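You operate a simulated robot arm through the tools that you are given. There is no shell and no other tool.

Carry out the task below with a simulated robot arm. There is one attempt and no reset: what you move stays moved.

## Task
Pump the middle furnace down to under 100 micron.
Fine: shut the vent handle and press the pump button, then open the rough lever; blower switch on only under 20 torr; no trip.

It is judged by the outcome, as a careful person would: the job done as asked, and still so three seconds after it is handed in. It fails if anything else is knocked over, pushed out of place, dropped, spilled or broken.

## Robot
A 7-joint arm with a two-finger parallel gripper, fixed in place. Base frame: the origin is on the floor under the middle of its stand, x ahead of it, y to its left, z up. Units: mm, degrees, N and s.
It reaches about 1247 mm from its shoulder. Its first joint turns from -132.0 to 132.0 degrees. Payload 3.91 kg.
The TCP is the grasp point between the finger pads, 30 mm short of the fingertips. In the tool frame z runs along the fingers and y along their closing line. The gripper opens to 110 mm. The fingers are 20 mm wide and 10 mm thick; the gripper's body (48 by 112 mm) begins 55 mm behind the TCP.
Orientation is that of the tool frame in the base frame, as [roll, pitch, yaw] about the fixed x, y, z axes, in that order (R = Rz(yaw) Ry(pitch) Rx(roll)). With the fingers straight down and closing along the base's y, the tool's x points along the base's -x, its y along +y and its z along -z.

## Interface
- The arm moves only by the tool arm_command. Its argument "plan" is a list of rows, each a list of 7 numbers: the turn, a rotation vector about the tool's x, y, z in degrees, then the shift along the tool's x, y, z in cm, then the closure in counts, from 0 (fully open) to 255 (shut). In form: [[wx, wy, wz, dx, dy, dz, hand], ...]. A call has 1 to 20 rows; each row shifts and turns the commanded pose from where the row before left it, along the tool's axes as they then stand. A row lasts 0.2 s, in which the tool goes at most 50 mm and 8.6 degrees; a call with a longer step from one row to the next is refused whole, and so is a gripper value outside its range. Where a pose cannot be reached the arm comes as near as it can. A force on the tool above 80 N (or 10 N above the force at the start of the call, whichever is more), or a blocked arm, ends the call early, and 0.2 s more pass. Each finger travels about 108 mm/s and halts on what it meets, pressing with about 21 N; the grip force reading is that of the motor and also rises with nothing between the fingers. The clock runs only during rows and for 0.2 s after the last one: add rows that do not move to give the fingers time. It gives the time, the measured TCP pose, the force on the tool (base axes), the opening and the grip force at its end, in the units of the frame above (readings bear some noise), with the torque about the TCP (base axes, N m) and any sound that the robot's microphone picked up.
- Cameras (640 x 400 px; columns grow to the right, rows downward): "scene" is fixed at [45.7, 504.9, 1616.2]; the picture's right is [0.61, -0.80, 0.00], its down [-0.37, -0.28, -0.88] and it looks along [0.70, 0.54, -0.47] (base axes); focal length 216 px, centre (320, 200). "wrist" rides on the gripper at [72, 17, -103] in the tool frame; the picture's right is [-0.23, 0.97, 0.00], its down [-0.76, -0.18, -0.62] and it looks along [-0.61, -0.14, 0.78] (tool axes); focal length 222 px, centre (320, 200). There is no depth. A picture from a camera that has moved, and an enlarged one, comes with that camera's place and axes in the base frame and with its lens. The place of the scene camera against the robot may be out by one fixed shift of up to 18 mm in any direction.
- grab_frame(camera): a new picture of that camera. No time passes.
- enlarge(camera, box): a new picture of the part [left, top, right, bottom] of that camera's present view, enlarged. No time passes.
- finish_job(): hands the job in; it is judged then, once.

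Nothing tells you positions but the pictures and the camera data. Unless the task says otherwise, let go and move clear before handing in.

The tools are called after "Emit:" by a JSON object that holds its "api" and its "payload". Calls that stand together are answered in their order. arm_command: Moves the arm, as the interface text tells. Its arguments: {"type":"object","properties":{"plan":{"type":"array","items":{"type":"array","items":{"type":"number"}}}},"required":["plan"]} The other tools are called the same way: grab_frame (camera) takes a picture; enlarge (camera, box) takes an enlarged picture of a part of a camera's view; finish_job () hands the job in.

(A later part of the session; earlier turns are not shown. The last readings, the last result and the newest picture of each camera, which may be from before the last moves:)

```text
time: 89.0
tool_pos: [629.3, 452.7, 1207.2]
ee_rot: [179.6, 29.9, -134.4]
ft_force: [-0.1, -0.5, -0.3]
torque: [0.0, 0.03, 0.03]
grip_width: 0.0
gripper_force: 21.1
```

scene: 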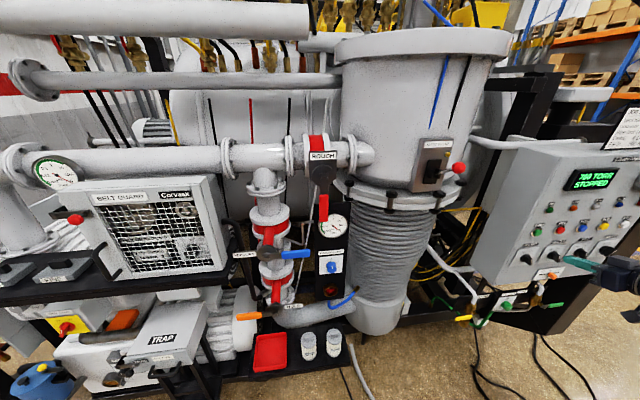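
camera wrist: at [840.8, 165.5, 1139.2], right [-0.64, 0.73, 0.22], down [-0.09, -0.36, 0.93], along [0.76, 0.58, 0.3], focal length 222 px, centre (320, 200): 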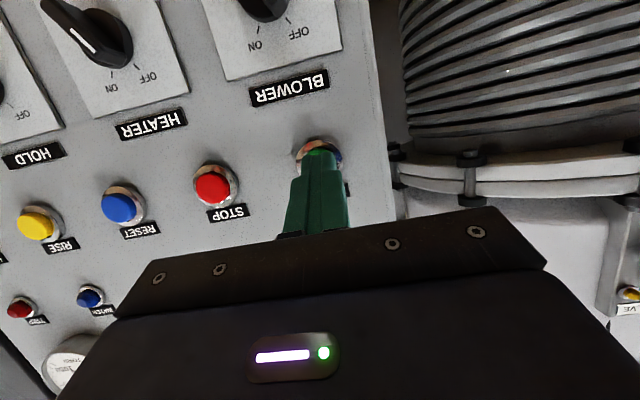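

Emit:
{"api": "arm_command", "payload": {"plan": [[0, 0, 0, -0.34, 4.62, -0.27, 255], [0, 0, 0, -0.34, 4.62, -0.27, 255], [0, 0, 0, -0.34, 4.62, -0.27, 255], [0, 0, 0, -0.34, 4.62, -0.27, 255], [0, 0, 0, -0.34, 4.62, -0.27, 255], [0, 0, 0, -0.34, 4.62, -0.27, 255]]}}

Emit:
{"api": "grab_frame", "payload": {"camera": "wrist"}}

Emit:
{"api": "grab_frame", "payload": {"camera": "scene"}}

```text
time: 90.4
tool_pos: [436.6, 650.7, 1233.5]
ee_rot: [179.5, 29.8, -134.3]
ft_force: [1.0, -0.2, 0.4]
torque: [0.05, 0.05, 0.04]
grip_width: 0.0
gripper_force: 20.9
```

```text
taken
camera wrist: at [344.9, 580.3, 1286.9], right [-0.56, 0.82, 0.12], down [0.37, 0.12, 0.92], along [0.74, 0.56, -0.38], focal length 222 px, centre (320, 200)
```

wrist: 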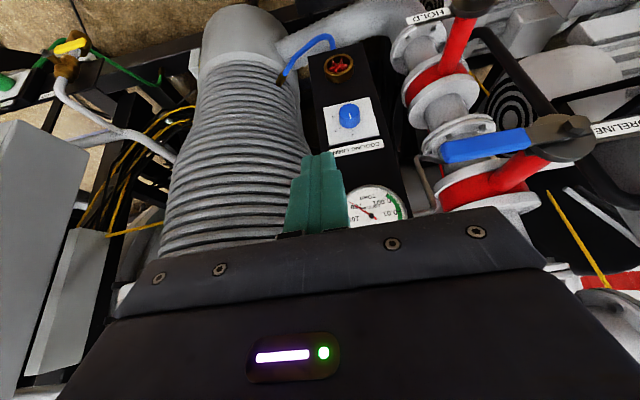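

```text
taken
```

scene: 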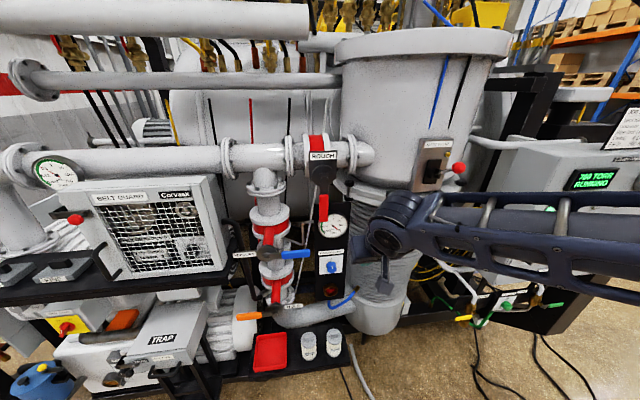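

I'm in front of the cooling panel and just right of the ROUGH valve. I'll pitch the tool up to look at the ROUGH lever.

Emit:
{"api": "arm_command", "payload": {"plan": [[0, -7.5, 0, 0, 0, 0, 255], [0, -7.5, 0, 0, 0, 0, 255], [0, -7.5, 0, 0, 0, 0, 255], [0, -7.5, 0, 0, 0, 0, 255]]}}

Emit:
{"api": "grab_frame", "payload": {"camera": "wrist"}}

Emit:
{"api": "enlarge", "payload": {"camera": "wrist", "box": [380, 100, 640, 260]}}

```text
time: 91.4
tool_pos: [436.6, 649.7, 1231.5]
ee_rot: [179.2, 59.9, -134.6]
ft_force: [0.2, 0.9, -0.1]
torque: [-0.01, 0.02, 0.01]
grip_width: 0.1
gripper_force: 20.9
```

```text
taken
camera wrist: at [336.7, 572.1, 1220.5], right [-0.62, 0.76, 0.2], down [0.02, -0.24, 0.97], along [0.78, 0.61, 0.13], focal length 222 px, centre (320, 200)
```

wrist: 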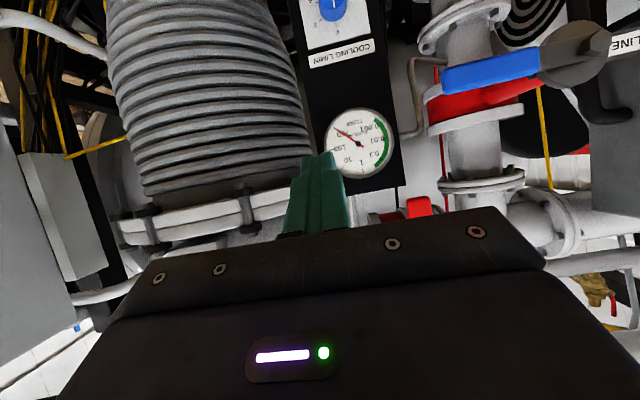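

```text
2.46 times, centred on (510, 180) of wrist
camera zoom: at [336.7, 572.1, 1220.5], right [-0.62, 0.76, 0.2], down [0.02, -0.24, 0.97], along [0.78, 0.61, 0.13], focal length 547 px, centre (-148, 249)
```

zoom: 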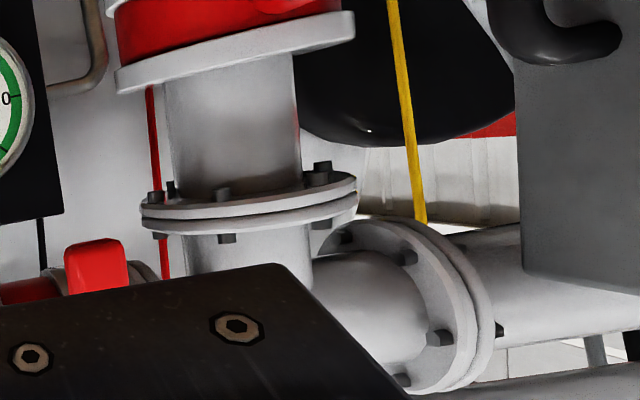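

Emit:
{"api": "arm_command", "payload": {"plan": [[0, 0, 0, -3.98, 0, -2.3, 255], [0, 0, 0, -3.98, 0, -2.3, 255], [0, 0, 0, -3.98, 0, -2.3, 255], [0, 0, 0, -3.98, 0, -2.3, 255], [0, 0, 0, -3.98, 0, -2.3, 255]]}}

Emit:
{"api": "grab_frame", "payload": {"camera": "wrist"}}

Emit:
{"api": "enlarge", "payload": {"camera": "wrist", "box": [340, 60, 500, 220]}}

```text
time: 92.6
tool_pos: [434.5, 648.5, 1458.8]
ee_rot: [179.3, 59.8, -134.6]
ft_force: [-0.5, -0.1, -0.6]
torque: [-0.02, -0.02, 0.0]
grip_width: 0.3
gripper_force: 21.0
```

```text
taken
camera wrist: at [336.0, 571.1, 1449.3], right [-0.62, 0.76, 0.2], down [0.02, -0.24, 0.97], along [0.78, 0.61, 0.13], focal length 222 px, centre (320, 200)
```

wrist: 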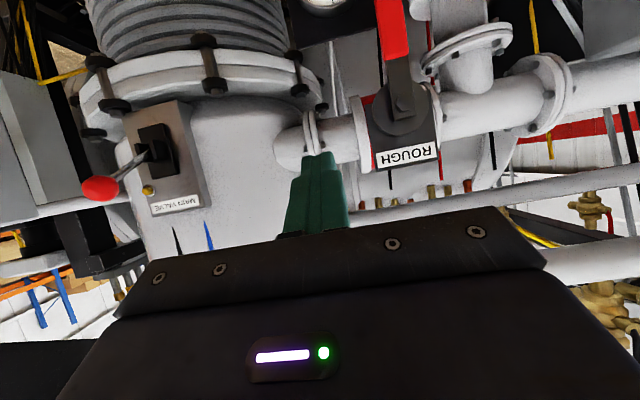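

```text
2.50 times, centred on (420, 140) of wrist
camera zoom: at [336.0, 571.1, 1449.3], right [-0.62, 0.76, 0.2], down [0.02, -0.24, 0.97], along [0.78, 0.61, 0.13], focal length 555 px, centre (70, 350)
```

zoom: 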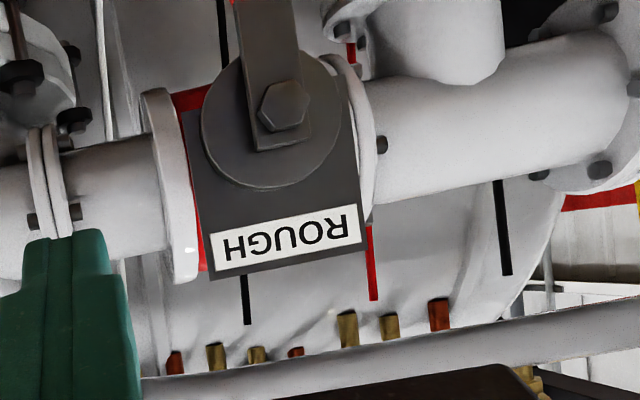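

The ROUGH hub hex is at (460, 803, 1398), and its handle hangs straight down. I'll come in on the lever's right side first and test which way it opens, gently.

Emit:
{"api": "arm_command", "payload": {"plan": [[0, 0, 0, 2.71, 1.3, 2.89, 255], [0, 0, 0, 2.71, 1.3, 2.89, 255], [0, 0, 0, 2.71, 1.3, 2.89, 255]]}}

Emit:
{"api": "grab_frame", "payload": {"camera": "wrist"}}

Emit:
{"api": "enlarge", "payload": {"camera": "scene", "box": [290, 130, 390, 240]}}

```text
time: 93.4
tool_pos: [428.7, 700.9, 1348.7]
ee_rot: [179.2, 60.0, -134.8]
ft_force: [-0.1, -1.2, 1.2]
torque: [0.01, 0.06, 0.0]
grip_width: 0.0
gripper_force: 21.2
```

```text
taken
camera wrist: at [330.7, 623.1, 1338.0], right [-0.62, 0.76, 0.2], down [0.02, -0.24, 0.97], along [0.78, 0.61, 0.13], focal length 222 px, centre (320, 200)
```

wrist: 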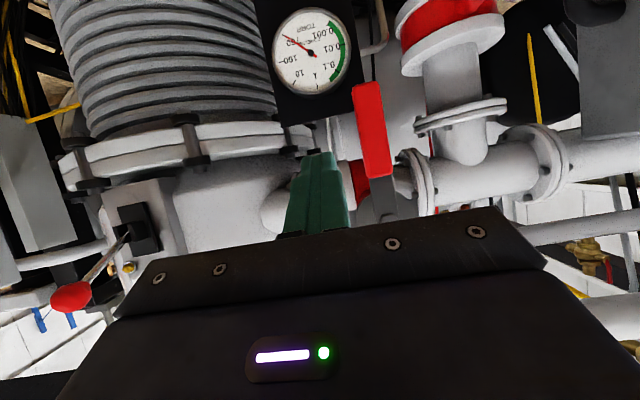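

```text
3.64 times, centred on (340, 185) of scene
camera zoom: at [45.7, 504.9, 1616.2], right [0.61, -0.8, 0.0], down [-0.37, -0.28, -0.88], along [0.7, 0.54, -0.47], focal length 786 px, centre (247, 254)
```

zoom: 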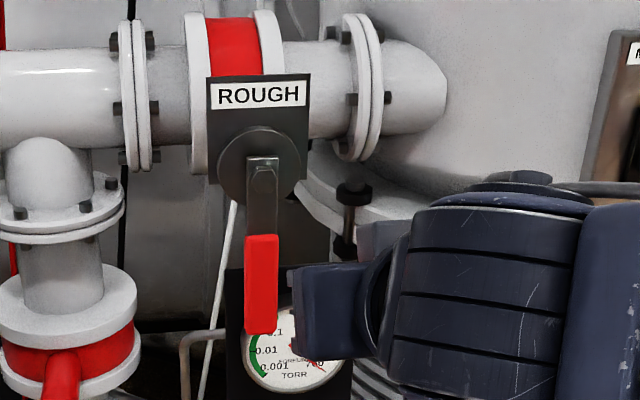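

The fingertip is level with the red grip and to its right. I'll move in beside it and nudge left.

Emit:
{"api": "arm_command", "payload": {"plan": [[0, 0, 0, -1.99, 0, 3.41, 255], [0, 0, 0, -1.99, 0, 3.41, 255], [0, 0, 0, 0, 1.5, 0, 255], [0, 0, 0, 0, 1.0, 0, 255], [0, 0, 0, 0, 0.8, 0, 255], [0, 0, 0, 0, 0.6, 0, 255]]}}

Emit:
{"api": "grab_frame", "payload": {"camera": "wrist"}}

Emit:
{"api": "enlarge", "payload": {"camera": "scene", "box": [290, 130, 390, 240]}}

```text
time: 94.7
tool_pos: [473.6, 776.8, 1347.0]
ee_rot: [-179.8, 59.8, -135.1]
ft_force: [14.8, -11.1, 5.1]
torque: [0.15, 0.15, -0.13]
grip_width: 0.0
gripper_force: 21.0
stopped in row 6: the force on the tool passed its limit at 89 N (the readings are from after the stop); the commanded pose is now the measured one
```

```text
taken
camera wrist: at [373.4, 700.5, 1336.7], right [-0.6, 0.77, 0.2], down [0.01, -0.24, 0.97], along [0.8, 0.59, 0.13], focal length 222 px, centre (320, 200)
```

wrist: 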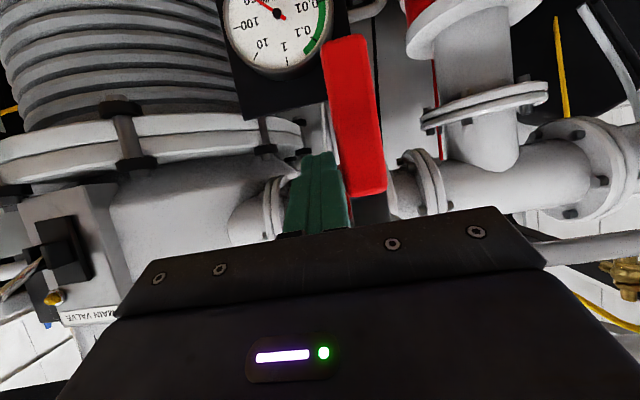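

```text
3.64 times, centred on (340, 185) of scene
camera zoom: at [45.7, 504.9, 1616.2], right [0.61, -0.8, 0.0], down [-0.37, -0.28, -0.88], along [0.7, 0.54, -0.47], focal length 786 px, centre (247, 254)
```

zoom: 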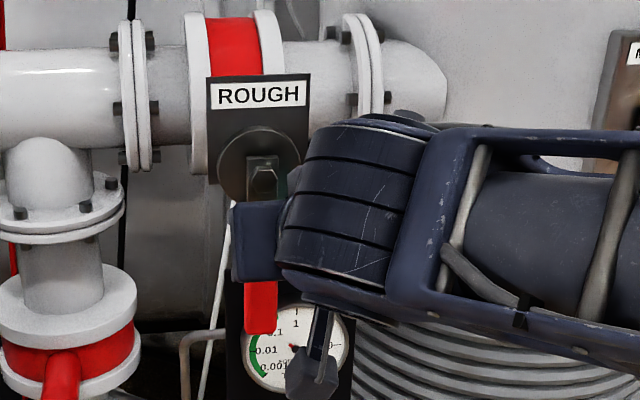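

It's against its stop that way too, so ROUGH opens to the right. I'll back off, go round to the left side and push right.

Emit:
{"api": "arm_command", "payload": {"plan": [[0, 0, 0, 0, -1, 0, 255], [0, 0, 0, 0, 0, -4.5, 255], [0, 0, 0, 0, 0, -4.5, 255], [0, 0, 0, 0, 4.15, 0, 255], [0, 0, 0, 0, 4.15, 0, 255]]}}

Emit:
{"api": "grab_frame", "payload": {"camera": "wrist"}}

```text
time: 95.9
tool_pos: [363.8, 773.3, 1393.9]
ee_rot: [179.9, 59.6, -135.2]
ft_force: [0.0, -1.2, -0.1]
torque: [-0.04, 0.02, 0.04]
grip_width: 0.0
gripper_force: 21.0
```

```text
taken
camera wrist: at [264.0, 697.2, 1383.0], right [-0.61, 0.77, 0.2], down [0.02, -0.24, 0.97], along [0.79, 0.59, 0.13], focal length 222 px, centre (320, 200)
```

wrist: 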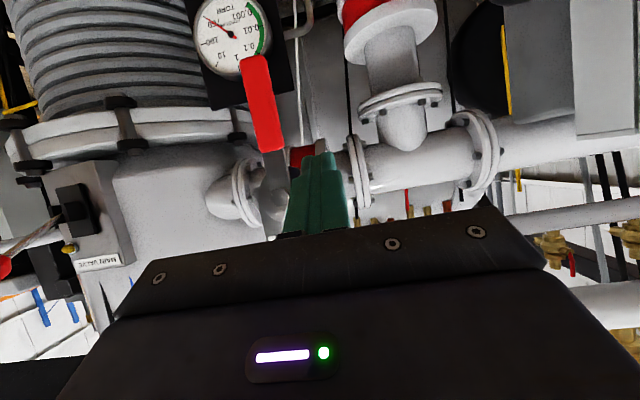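

Emit:
{"api": "arm_command", "payload": {"plan": [[0, 0, 0, 0, 0, 4.5, 255], [0, 0, 0, 0, 0, 4.4, 255], [0, 0, 0, 0, -1.5, 0, 255], [0, 0, 0, 0, -1.0, 0, 255], [0, 0, 0, 0, -0.8, 0, 255], [0, 0, 0, 0, -0.8, 0, 255]]}}

Emit:
{"api": "grab_frame", "payload": {"camera": "wrist"}}

```text
time: 97.3
tool_pos: [448.2, 799.9, 1349.2]
ee_rot: [180.0, 59.8, -134.9]
ft_force: [-1.6, 2.9, 0.0]
torque: [0.01, 0.0, -0.01]
grip_width: 0.0
gripper_force: 21.7
```

```text
taken
camera wrist: at [347.6, 723.4, 1337.5], right [-0.61, 0.77, 0.2], down [0.02, -0.23, 0.97], along [0.79, 0.59, 0.13], focal length 222 px, centre (320, 200)
```

wrist: 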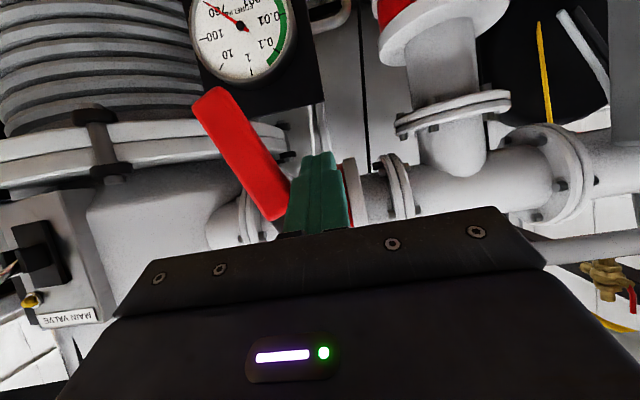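

ROUGH turns to the right with only a few newtons. I'll follow its arc up to horizontal.

Emit:
{"api": "arm_command", "payload": {"plan": [[0, 0, 0, 0, -0.82, 0, 255], [0, 0, 0, 0, -0.82, 0, 255], [0, 0, 0, -0.19, -0.78, -0.11, 255], [0, 0, 0, -0.19, -0.78, -0.11, 255], [0, 0, 0, -0.36, -0.7, -0.21, 255], [0, 0, 0, -0.36, -0.7, -0.21, 255], [0, 0, 0, -0.5, -0.57, -0.29, 255], [0, 0, 0, -0.5, -0.57, -0.29, 255]]}}

Emit:
{"api": "grab_frame", "payload": {"camera": "wrist"}}

Emit:
{"api": "enlarge", "payload": {"camera": "scene", "box": [530, 150, 640, 240]}}

Emit:
{"api": "enlarge", "payload": {"camera": "scene", "box": [290, 130, 390, 240]}}

```text
time: 99.1
tool_pos: [489.4, 757.6, 1370.2]
ee_rot: [179.9, 59.6, -135.0]
ft_force: [-0.5, 0.4, -0.3]
torque: [-0.01, 0.03, -0.01]
grip_width: 0.3
gripper_force: 21.0
```

```text
taken
camera wrist: at [388.5, 682.3, 1361.1], right [-0.61, 0.77, 0.2], down [0.02, -0.23, 0.97], along [0.79, 0.59, 0.13], focal length 222 px, centre (320, 200)
```

wrist: 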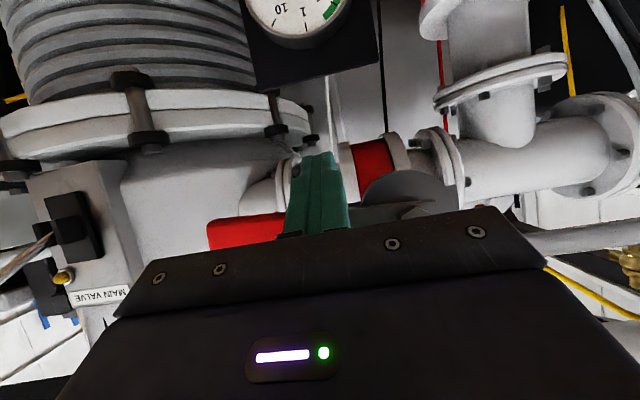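

```text
4.44 times, centred on (585, 195) of scene
camera zoom: at [45.7, 504.9, 1616.2], right [0.61, -0.8, 0.0], down [-0.37, -0.28, -0.88], along [0.7, 0.54, -0.47], focal length 961 px, centre (-858, 222)
```

zoom: 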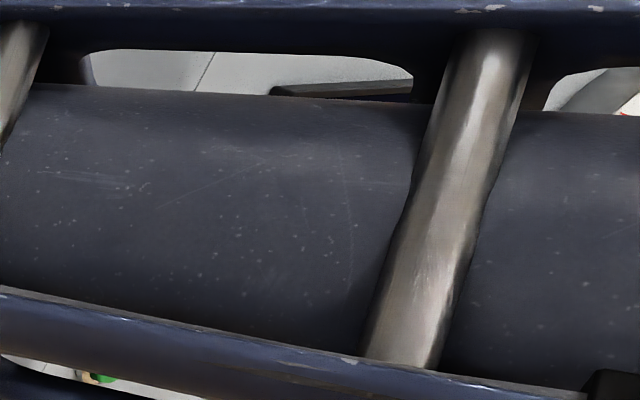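

```text
3.64 times, centred on (340, 185) of scene
camera zoom: at [45.7, 504.9, 1616.2], right [0.61, -0.8, 0.0], down [-0.37, -0.28, -0.88], along [0.7, 0.54, -0.47], focal length 786 px, centre (247, 254)
```

zoom: 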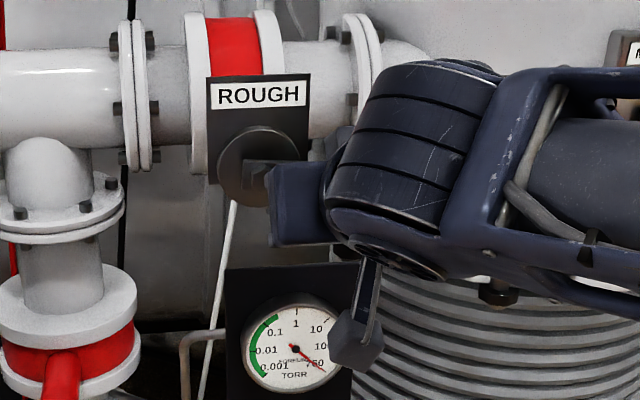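

The lever is nearly horizontal. I'll finish the last few degrees to its stop.

Emit:
{"api": "arm_command", "payload": {"plan": [[0, 0, 0, -0.61, -0.4, -0.36, 255], [0, 0, 0, -0.61, -0.3, -0.36, 255], [0, 0, 0, -0.4, -0.1, -0.23, 255]]}}

Emit:
{"api": "grab_frame", "payload": {"camera": "wrist"}}

```text
time: 99.8
tool_pos: [490.1, 756.3, 1376.1]
ee_rot: [-179.6, 58.7, -134.4]
ft_force: [-2.8, -0.5, -5.0]
torque: [0.02, 0.05, -0.06]
grip_width: 0.1
gripper_force: 21.0
stopped in row 3: the force on the tool passed its limit at 90 N (the readings are from after the stop); the commanded pose is now the measured one
```

```text
taken
camera wrist: at [390.1, 679.3, 1368.7], right [-0.61, 0.77, 0.19], down [0.03, -0.22, 0.98], along [0.79, 0.6, 0.11], focal length 222 px, centre (320, 200)
```

wrist: 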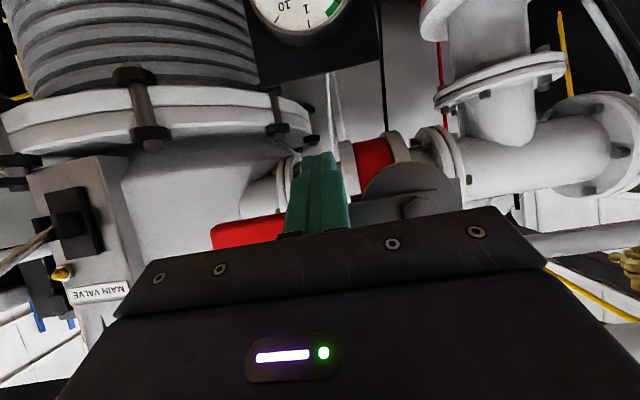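

The lever is at its open stop. I'll drop off it, back out, and look at the pressure.

Emit:
{"api": "arm_command", "payload": {"plan": [[0, 0, 0, 0.8, 0, 0.46, 255], [0, 0, 0, 0, 0, -4.5, 255], [0, 0, 0, 0, 0, -4.5, 255], [0, 0, 0, 0, 0, -3, 255]]}}

Emit:
{"api": "grab_frame", "payload": {"camera": "wrist"}}

Emit:
{"api": "enlarge", "payload": {"camera": "wrist", "box": [0, 60, 60, 260]}}

Emit:
{"api": "grab_frame", "payload": {"camera": "scene"}}

```text
time: 100.8
tool_pos: [417.0, 684.6, 1429.1]
ee_rot: [-179.6, 58.7, -134.4]
ft_force: [1.5, 1.2, -1.1]
torque: [0.03, 0.0, 0.0]
grip_width: 0.0
gripper_force: 21.3
```

```text
taken
camera wrist: at [316.8, 607.0, 1422.4], right [-0.61, 0.77, 0.19], down [0.03, -0.22, 0.98], along [0.79, 0.6, 0.11], focal length 222 px, centre (320, 200)
```

wrist: 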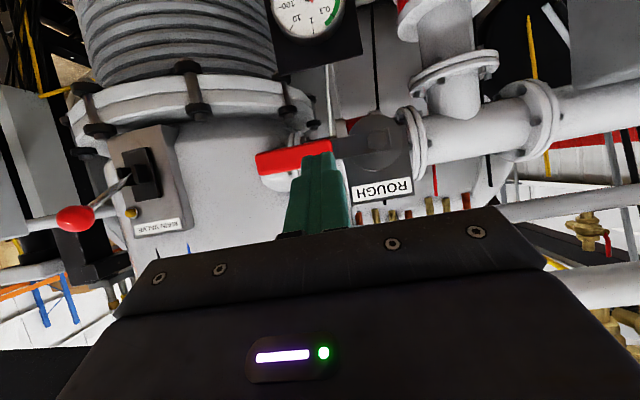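

```text
2.00 times, centred on (30, 160) of wrist
camera zoom: at [316.8, 607.0, 1422.4], right [-0.61, 0.77, 0.19], down [0.03, -0.22, 0.98], along [0.79, 0.6, 0.11], focal length 444 px, centre (900, 280)
```

zoom: 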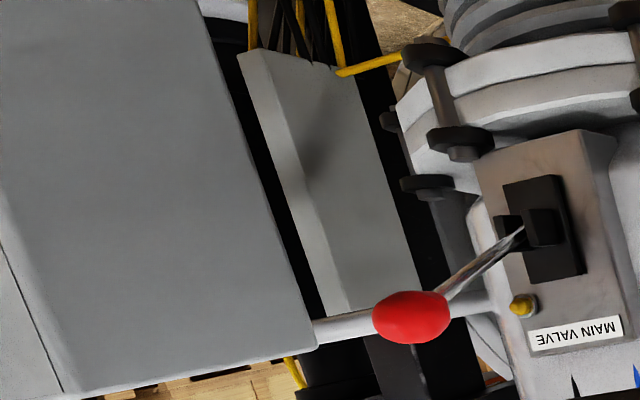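

```text
taken
```

scene: 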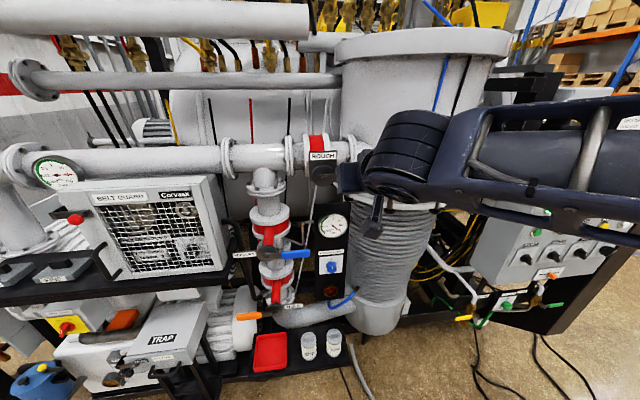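

ROUGH is open. Next I'll travel back right to the panel to read the pressure and get ready at the BLOWER switch.

Emit:
{"api": "arm_command", "payload": {"plan": [[0, 7.4, 0, 0, 0, 0, 255], [0, 7.4, 0, 0, 0, 0, 255], [0, 7.4, 0, 0, 0, 0, 255], [0, 7.4, 0, 0, 0, 0, 255], [0, 0, 0, 0.76, -4.18, 1.35, 255], [0, 0, 0, 0.76, -4.18, 1.35, 255], [0, 0, 0, 0.76, -4.18, 1.35, 255], [0, 0, 0, 0.76, -4.18, 1.35, 255], [0, 0, 0, 0.76, -4.18, 1.35, 255], [0, 0, 0, 0.76, -4.18, 1.35, 255], [0, 0, 0, 0.76, -4.18, 1.35, 255], [0, 0, 0, 0.76, -4.18, 1.35, 255]]}}

Emit:
{"api": "enlarge", "payload": {"camera": "scene", "box": [530, 150, 640, 240]}}

```text
time: 103.5
tool_pos: [655.4, 442.9, 1309.7]
ee_rot: [-179.7, 29.1, -134.6]
ft_force: [-0.4, -0.8, 0.4]
torque: [-0.05, 0.0, -0.04]
grip_width: 0.0
gripper_force: 20.9
```

```text
4.44 times, centred on (585, 195) of scene
camera zoom: at [45.7, 504.9, 1616.2], right [0.61, -0.8, 0.0], down [-0.37, -0.28, -0.88], along [0.7, 0.54, -0.47], focal length 961 px, centre (-858, 222)
```

zoom: 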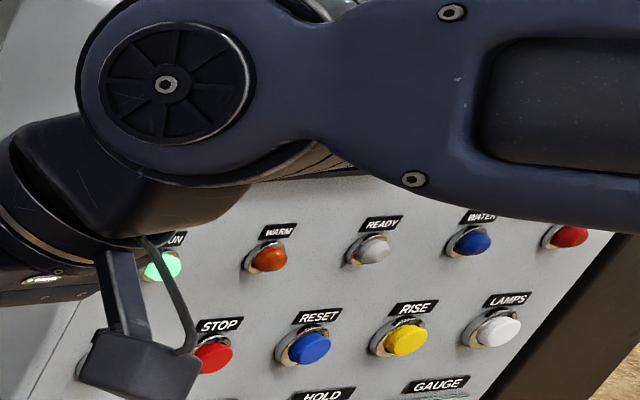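

Emit:
{"api": "arm_command", "payload": {"plan": [[0, 0, 0, 0.76, -4.18, 1.35, 255], [0, 0, 0, 0.76, -4.18, 1.35, 255], [0, 0, 0, 0.76, -4.18, 1.35, 255], [0, 0, 0, 0.76, -4.18, 1.35, 255], [0, 0, 0, 0.76, -4.18, 1.35, 255], [0, 0, 0, 0.76, -4.18, 1.35, 255], [0, 0, 0, 0.76, -4.18, 1.35, 255], [0, 0, 0, 0.76, -4.18, 1.35, 255]]}}

Emit:
{"api": "enlarge", "payload": {"camera": "scene", "box": [530, 150, 640, 240]}}

Emit:
{"api": "grab_frame", "payload": {"camera": "wrist"}}

```text
time: 105.2
tool_pos: [893.7, 212.1, 1183.9]
ee_rot: [-179.7, 29.2, -134.6]
ft_force: [-0.6, 0.0, 1.0]
torque: [-0.08, -0.02, -0.02]
grip_width: 0.0
gripper_force: 20.9
```

```text
4.44 times, centred on (585, 195) of scene
camera zoom: at [45.7, 504.9, 1616.2], right [0.61, -0.8, 0.0], down [-0.37, -0.28, -0.88], along [0.7, 0.54, -0.47], focal length 961 px, centre (-858, 222)
```

zoom: 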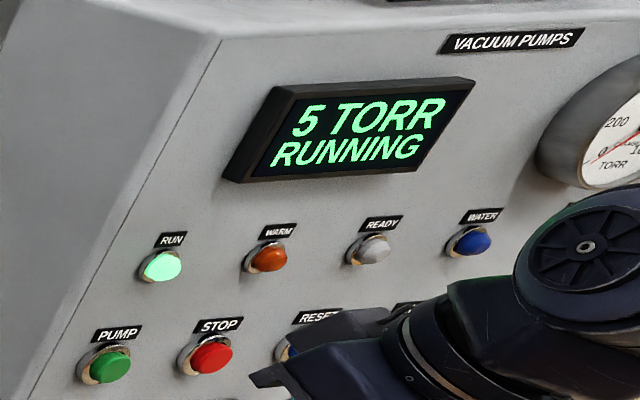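

```text
taken
camera wrist: at [801.8, 145.0, 1240.2], right [-0.55, 0.83, 0.11], down [0.38, 0.13, 0.92], along [0.74, 0.55, -0.39], focal length 222 px, centre (320, 200)
```

wrist: 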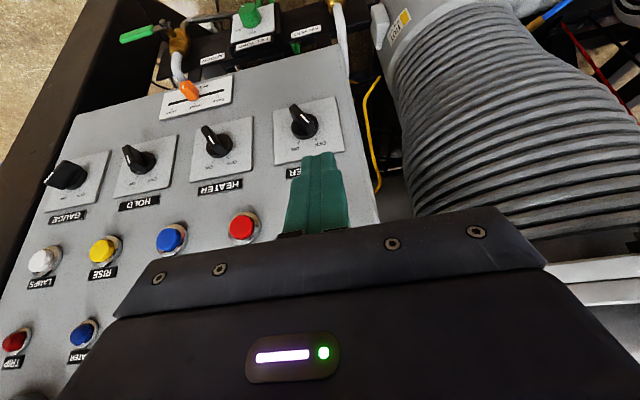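

The display shows 5 TORR, RUNNING, and no trip, which is under 20 torr, so the blower may go on. I'll level the tool and come down in front of the BLOWER knob.

Emit:
{"api": "arm_command", "payload": {"plan": [[0, -7.6, 0, 0, 0, 0, 255], [0, -7.6, 0, 0, 0, 0, 255], [0, -7.6, 0, 0, 0, 0, 255], [0, -7.6, 0, 0, 0, 0, 255], [0, -7.6, 0, 0, 0, 0, 255], [0, -7.6, 0, 0, 0, 0, 255], [0, -7.6, 0, 0, 0, 0, 255], [0, -7.6, 0, 0, 0, 0, 255], [0, 0, 0, 4, -0.6, 0, 255], [0, 0, 0, 4, -0.6, 0, 255]]}}

Emit:
{"api": "grab_frame", "payload": {"camera": "wrist"}}

Emit:
{"api": "enlarge", "payload": {"camera": "scene", "box": [530, 150, 640, 240]}}

```text
time: 107.5
tool_pos: [900.7, 201.8, 1103.8]
ee_rot: [-65.4, 89.8, -20.3]
ft_force: [0.0, -0.5, 0.7]
torque: [0.01, 0.01, -0.03]
grip_width: 0.3
gripper_force: 21.4
```

```text
taken
camera wrist: at [816.8, 141.9, 1032.5], right [-0.69, 0.69, 0.22], down [-0.32, -0.57, 0.76], along [0.65, 0.46, 0.61], focal length 222 px, centre (320, 200)
```

wrist: 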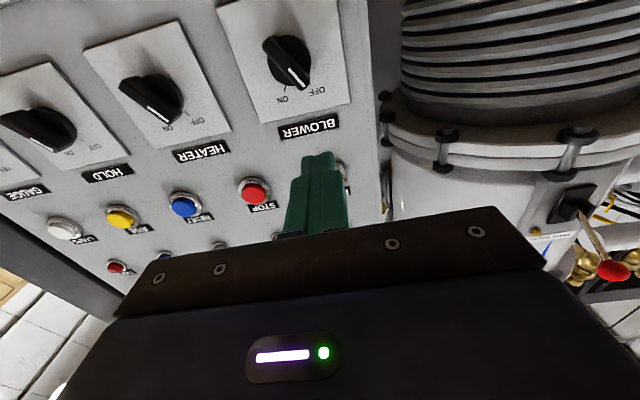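

```text
4.44 times, centred on (585, 195) of scene
camera zoom: at [45.7, 504.9, 1616.2], right [0.61, -0.8, 0.0], down [-0.37, -0.28, -0.88], along [0.7, 0.54, -0.47], focal length 961 px, centre (-858, 222)
```

zoom: 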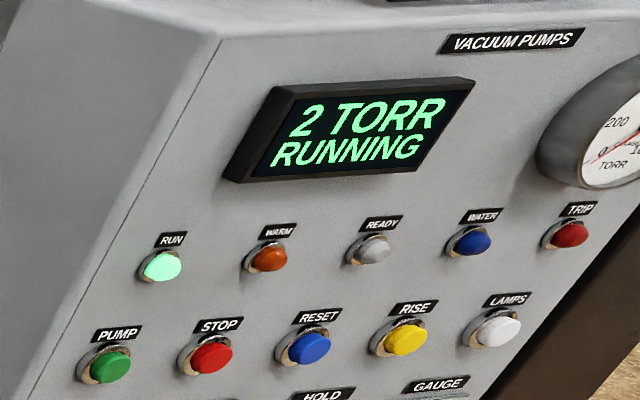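

2 torr now. The tool is level and square to the panel, so I'll zoom on the knob from here to refine its position and angle.

Emit:
{"api": "enlarge", "payload": {"camera": "wrist", "box": [240, 20, 340, 110]}}

```text
4.44 times, centred on (290, 65) of wrist
camera zoom: at [816.8, 141.9, 1032.5], right [-0.69, 0.69, 0.22], down [-0.32, -0.57, 0.76], along [0.65, 0.46, 0.61], focal length 987 px, centre (453, 800)
```

zoom: 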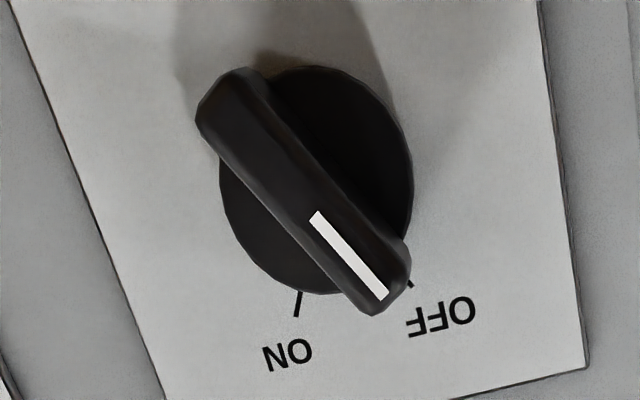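

The knob axis is at about (980, 265, 1050); the bar points to OFF at −30° and ON is at +30°. I'll roll the hand to match the bar, open the fingers partway and centre on it.

Emit:
{"api": "arm_command", "payload": {"plan": [[0, 0, 0, 2.67, -0.57, 0, 162], [0, 0, 0, 2.67, -0.57, 0, 162], [0, 0, -7, 0, 0, 0, 162], [0, 0, -7, 0, 0, 0, 162], [0, 0, -7, 0, 0, 0, 162], [0, 0, -7, 0, 0, 0, 162]]}}

Emit:
{"api": "grab_frame", "payload": {"camera": "wrist"}}

Emit:
{"api": "enlarge", "payload": {"camera": "scene", "box": [500, 200, 600, 280]}}

```text
time: 108.8
tool_pos: [911.9, 192.6, 1052.1]
ee_rot: [-90.0, 61.7, -44.8]
ft_force: [1.0, -0.2, -0.5]
torque: [0.01, 0.0, 0.02]
grip_width: 40.1
gripper_force: 0.0
```

```text
taken
camera wrist: at [851.8, 106.5, 980.9], right [-0.68, 0.68, -0.26], down [-0.58, -0.3, 0.75], along [0.44, 0.67, 0.6], focal length 222 px, centre (320, 200)
```

wrist: 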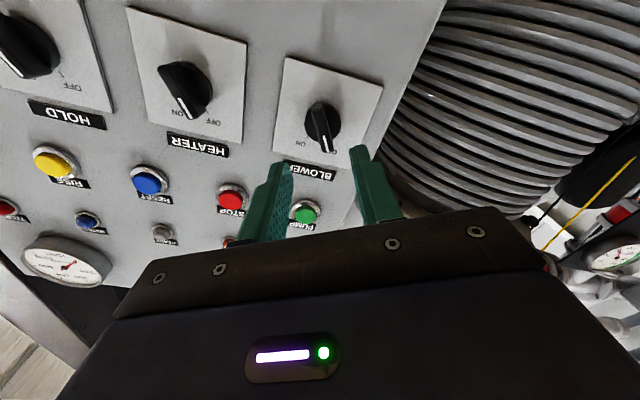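

```text
5.00 times, centred on (550, 240) of scene
camera zoom: at [45.7, 504.9, 1616.2], right [0.61, -0.8, 0.0], down [-0.37, -0.28, -0.88], along [0.7, 0.54, -0.47], focal length 1081 px, centre (-830, 0)
```

zoom: 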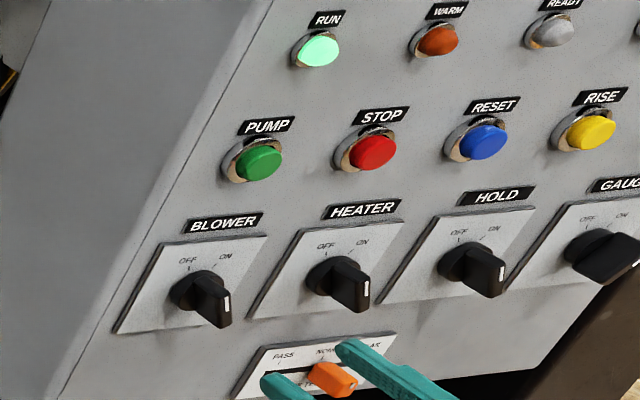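

Emit:
{"api": "enlarge", "payload": {"camera": "wrist", "box": [270, 90, 370, 152]}}

Emit:
{"api": "enlarge", "payload": {"camera": "scene", "box": [540, 160, 620, 220]}}

```text
6.40 times, centred on (320, 121) of wrist
camera zoom: at [851.8, 106.5, 980.9], right [-0.68, 0.68, -0.26], down [-0.58, -0.3, 0.75], along [0.44, 0.67, 0.6], focal length 1422 px, centre (320, 706)
```

zoom: 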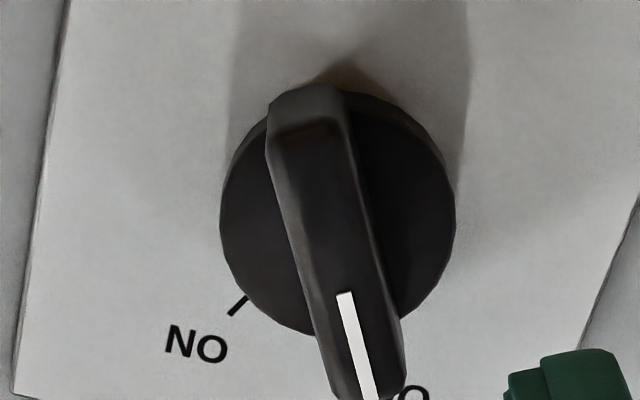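

```text
6.67 times, centred on (580, 190) of scene
camera zoom: at [45.7, 504.9, 1616.2], right [0.61, -0.8, 0.0], down [-0.37, -0.28, -0.88], along [0.7, 0.54, -0.47], focal length 1442 px, centre (-1413, 267)
```

zoom: 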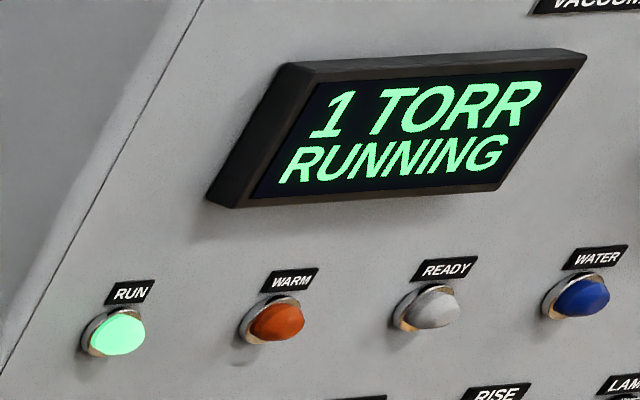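

Pressure is 1 torr and the bar lines up with the hand to within a degree or so. I'll move in over the knob and close on it.

Emit:
{"api": "arm_command", "payload": {"plan": [[0, 0, 0, 0.1, 0.29, 2.2, 162], [0, 0, 0, 0, 0, 2.3, 162], [0, 0, 0, 0, 0, 2.1, 162]]}}

Emit:
{"api": "grab_frame", "payload": {"camera": "wrist"}}

Emit:
{"api": "enlarge", "payload": {"camera": "scene", "box": [500, 220, 580, 280]}}

```text
time: 109.7
tool_pos: [955.7, 243.1, 1049.6]
ee_rot: [-90.0, 61.8, -44.8]
ft_force: [0.5, -0.4, -0.7]
torque: [0.03, -0.01, 0.02]
grip_width: 40.3
gripper_force: 0.2
```

```text
taken
camera wrist: at [897.0, 156.7, 978.3], right [-0.69, 0.68, -0.26], down [-0.58, -0.3, 0.76], along [0.44, 0.67, 0.6], focal length 222 px, centre (320, 200)
```

wrist: 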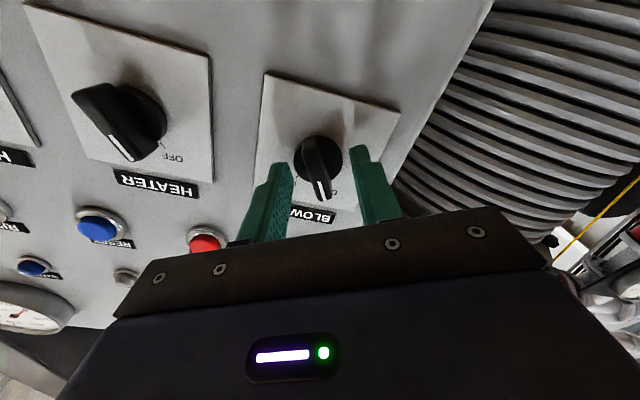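

```text
6.67 times, centred on (540, 250) of scene
camera zoom: at [45.7, 504.9, 1616.2], right [0.61, -0.8, 0.0], down [-0.37, -0.28, -0.88], along [0.7, 0.54, -0.47], focal length 1442 px, centre (-1147, -133)
```

zoom: 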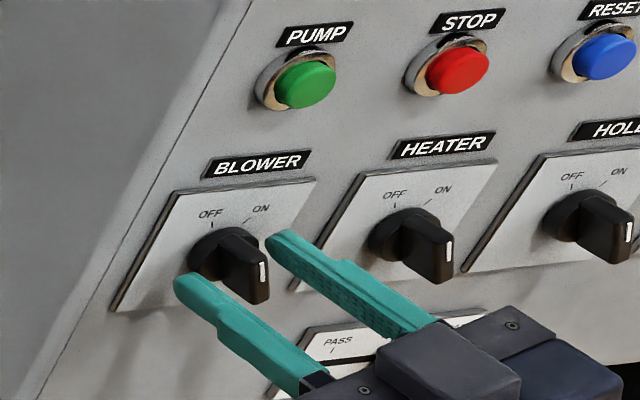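

The fingers straddle the bar. Closing on it now.

Emit:
{"api": "arm_command", "payload": {"plan": [[0, 0, 0, 0, 0, 0, 230], [0, 0, 0, 0, 0, 0, 255], [0, 0, 0, 0, 0, 0, 255]]}}

Emit:
{"api": "grab_frame", "payload": {"camera": "wrist"}}

Emit:
{"api": "enlarge", "payload": {"camera": "scene", "box": [540, 160, 620, 220]}}

```text
time: 110.5
tool_pos: [956.4, 240.9, 1050.2]
ee_rot: [-89.9, 61.8, -44.6]
ft_force: [21.3, 0.6, 8.6]
torque: [-0.1, 0.15, -0.81]
grip_width: 33.7
gripper_force: 45.1
```

```text
taken
camera wrist: at [897.8, 156.1, 978.6], right [-0.68, 0.68, -0.26], down [-0.58, -0.3, 0.75], along [0.44, 0.67, 0.6], focal length 222 px, centre (320, 200)
```

wrist: 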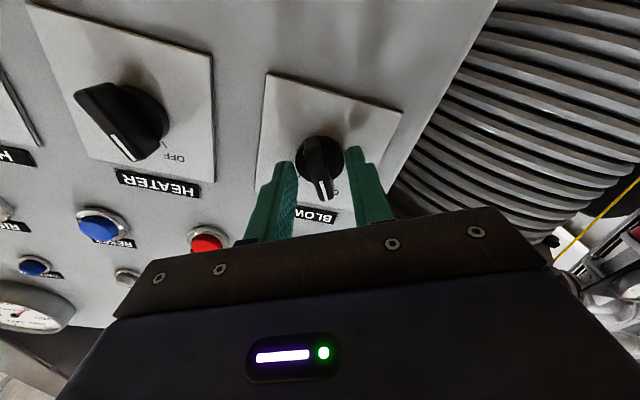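

```text
6.67 times, centred on (580, 190) of scene
camera zoom: at [45.7, 504.9, 1616.2], right [0.61, -0.8, 0.0], down [-0.37, -0.28, -0.88], along [0.7, 0.54, -0.47], focal length 1442 px, centre (-1413, 267)
```

zoom: 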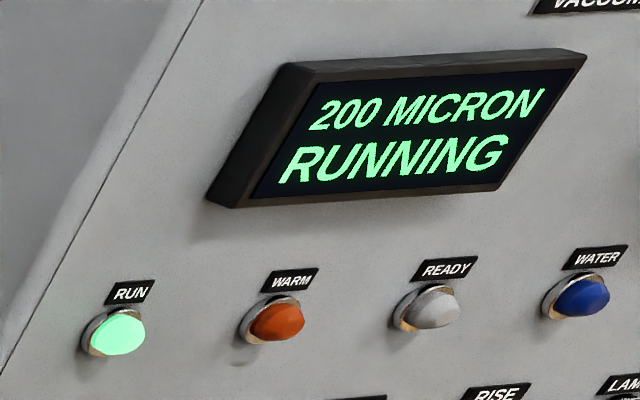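

The grip stopped at 33.7 mm, so I've clamped the round base rather than the bar; I'm slightly too deep. The chamber is already at 200 micron, still running with no trip. I'll reopen, back off 6–7 mm and close on the bar itself.

Emit:
{"api": "arm_command", "payload": {"plan": [[0, 0, 0, 0, 0, 0, 162], [0, 0, 0, 0, 0, -0.65, 162], [0, 0, 0, 0, 0, 0, 162], [0, 0, 0, 0, 0, 0, 215], [0, 0, 0, 0, 0, 0, 255], [0, 0, 0, 0, 0, 0, 255]]}}

Emit:
{"api": "grab_frame", "payload": {"camera": "wrist"}}

Emit:
{"api": "enlarge", "payload": {"camera": "scene", "box": [500, 220, 580, 280]}}

Emit:
{"api": "enlarge", "payload": {"camera": "scene", "box": [540, 160, 620, 220]}}

```text
time: 111.8
tool_pos: [950.7, 236.0, 1049.6]
ee_rot: [-89.9, 61.8, -44.7]
ft_force: [5.8, -4.9, 4.0]
torque: [0.01, -0.06, -0.31]
grip_width: 11.3
gripper_force: 44.0
```

```text
taken
camera wrist: at [892.2, 150.3, 978.7], right [-0.68, 0.68, -0.26], down [-0.58, -0.3, 0.75], along [0.44, 0.67, 0.6], focal length 222 px, centre (320, 200)
```

wrist: 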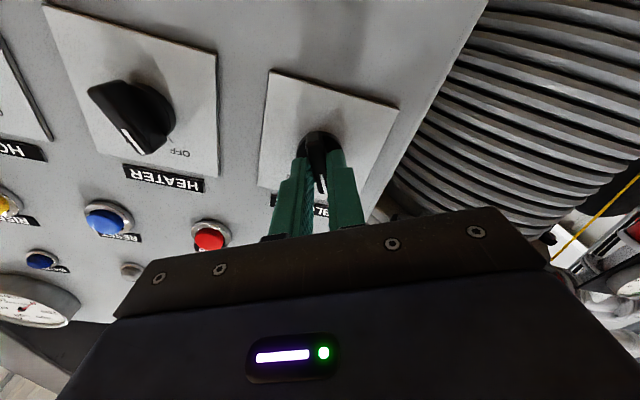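

```text
6.67 times, centred on (540, 250) of scene
camera zoom: at [45.7, 504.9, 1616.2], right [0.61, -0.8, 0.0], down [-0.37, -0.28, -0.88], along [0.7, 0.54, -0.47], focal length 1442 px, centre (-1147, -133)
```

zoom: 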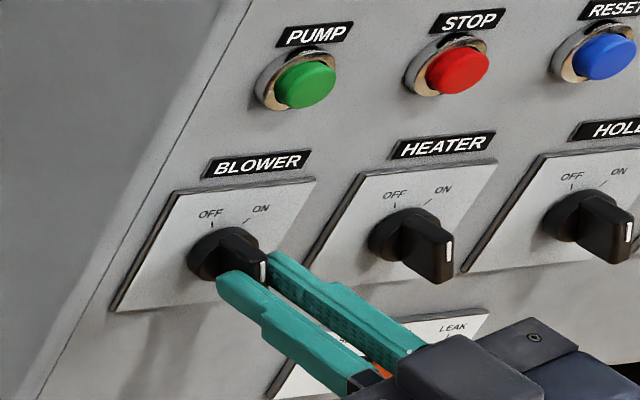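

```text
6.67 times, centred on (580, 190) of scene
camera zoom: at [45.7, 504.9, 1616.2], right [0.61, -0.8, 0.0], down [-0.37, -0.28, -0.88], along [0.7, 0.54, -0.47], focal length 1442 px, centre (-1413, 267)
```

zoom: 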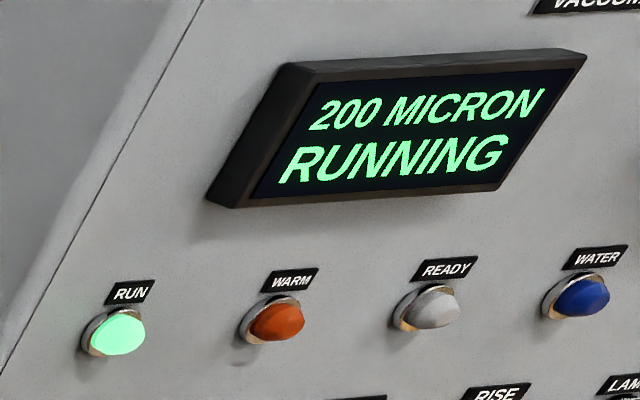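

Now gripping the bar at 11 mm, centred on the knob axis. Pressure is 200 micron, well under 20 torr, so I'll turn BLOWER clockwise to ON.

Emit:
{"api": "arm_command", "payload": {"plan": [[0, 0, 6, 0, 0, 0, 255], [0, 0, 6, 0, 0, 0, 255], [0, 0, 6, 0, 0, 0, 255], [0, 0, 6, 0, 0, 0, 255], [0, 0, 6, 0, 0, 0, 255], [0, 0, 6, 0, 0, 0, 255], [0, 0, 6, 0, 0, 0, 255], [0, 0, 6, 0, 0, 0, 255], [0, 0, 6, 0, 0, 0, 255], [0, 0, 5, 0, 0, 0, 255]]}}

Emit:
{"api": "enlarge", "payload": {"camera": "scene", "box": [500, 220, 580, 280]}}

Emit:
{"api": "enlarge", "payload": {"camera": "scene", "box": [530, 150, 640, 240]}}

```text
time: 114.0
tool_pos: [950.1, 235.1, 1049.1]
ee_rot: [89.9, 59.1, 134.9]
ft_force: [20.9, -9.9, 21.2]
torque: [0.01, -1.03, -0.99]
grip_width: 10.8
gripper_force: 44.9
```

```text
6.67 times, centred on (540, 250) of scene
camera zoom: at [45.7, 504.9, 1616.2], right [0.61, -0.8, 0.0], down [-0.37, -0.28, -0.88], along [0.7, 0.54, -0.47], focal length 1442 px, centre (-1147, -133)
```

zoom: 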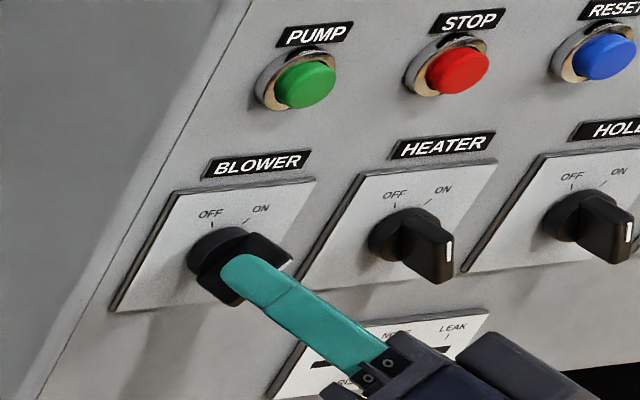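

```text
4.44 times, centred on (585, 195) of scene
camera zoom: at [45.7, 504.9, 1616.2], right [0.61, -0.8, 0.0], down [-0.37, -0.28, -0.88], along [0.7, 0.54, -0.47], focal length 961 px, centre (-858, 222)
```

zoom: 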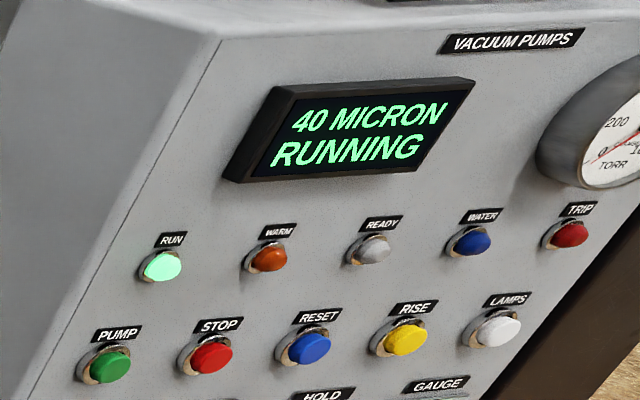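

40 MICRON, RUNNING, and no trip. The knob is at ON against its stop, so I'll ease the twist slightly, open the fingers and back straight out.

Emit:
{"api": "arm_command", "payload": {"plan": [[0, 0, -1, 0, 0, 0, 255], [0, 0, 0, 0, 0, 0, 162], [0, 0, 0, 0, 0, 0, 162], [0, 0, 0, 0, 0, -3, 162], [0, 0, 0, 0, 0, -4, 162], [0, 0, 0, 0, 0, -4, 162]]}}

Emit:
{"api": "enlarge", "payload": {"camera": "scene", "box": [500, 220, 580, 280]}}

Emit:
{"api": "enlarge", "payload": {"camera": "scene", "box": [530, 150, 640, 240]}}

Emit:
{"api": "grab_frame", "payload": {"camera": "wrist"}}

```text
time: 115.5
tool_pos: [871.6, 157.5, 1048.4]
ee_rot: [90.0, 60.3, 135.2]
ft_force: [-0.1, 0.1, 0.0]
torque: [0.01, -0.02, 0.02]
grip_width: 40.0
gripper_force: 0.1
```

```text
6.67 times, centred on (540, 250) of scene
camera zoom: at [45.7, 504.9, 1616.2], right [0.61, -0.8, 0.0], down [-0.37, -0.28, -0.88], along [0.7, 0.54, -0.47], focal length 1442 px, centre (-1147, -133)
```

zoom: 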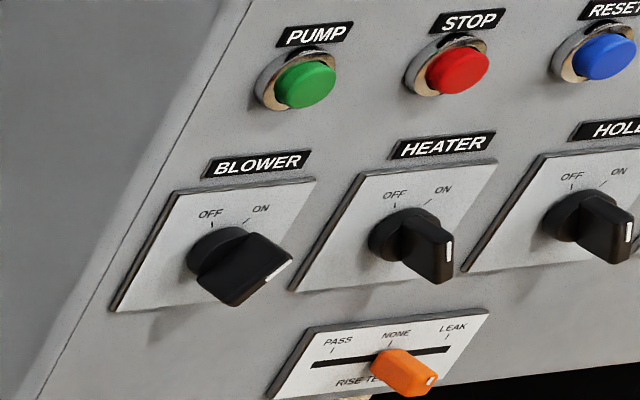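

```text
4.44 times, centred on (585, 195) of scene
camera zoom: at [45.7, 504.9, 1616.2], right [0.61, -0.8, 0.0], down [-0.37, -0.28, -0.88], along [0.7, 0.54, -0.47], focal length 961 px, centre (-858, 222)
```

zoom: 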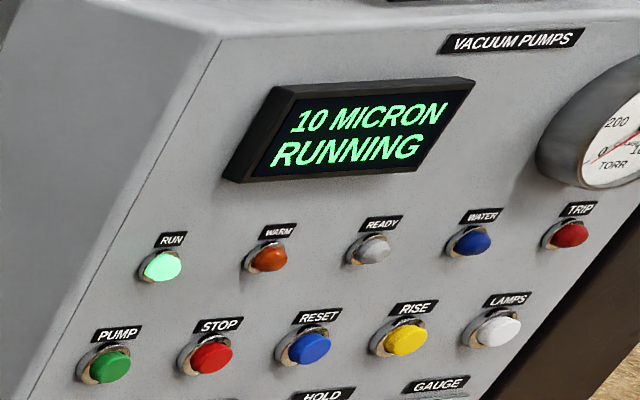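

```text
taken
camera wrist: at [763.7, 121.1, 995.0], right [-0.52, 0.52, 0.68], down [-0.06, -0.82, 0.57], along [0.85, 0.26, 0.46], focal length 222 px, centre (320, 200)
```

wrist: 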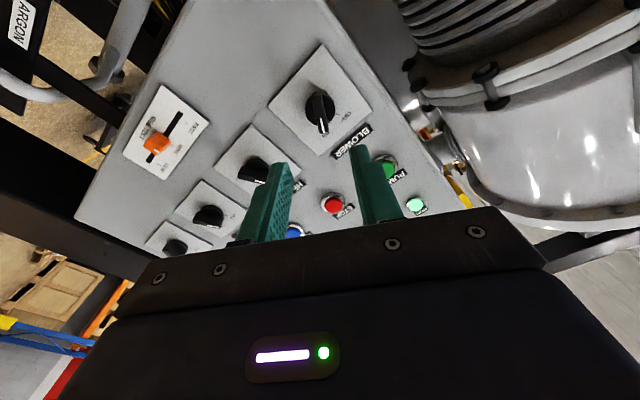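

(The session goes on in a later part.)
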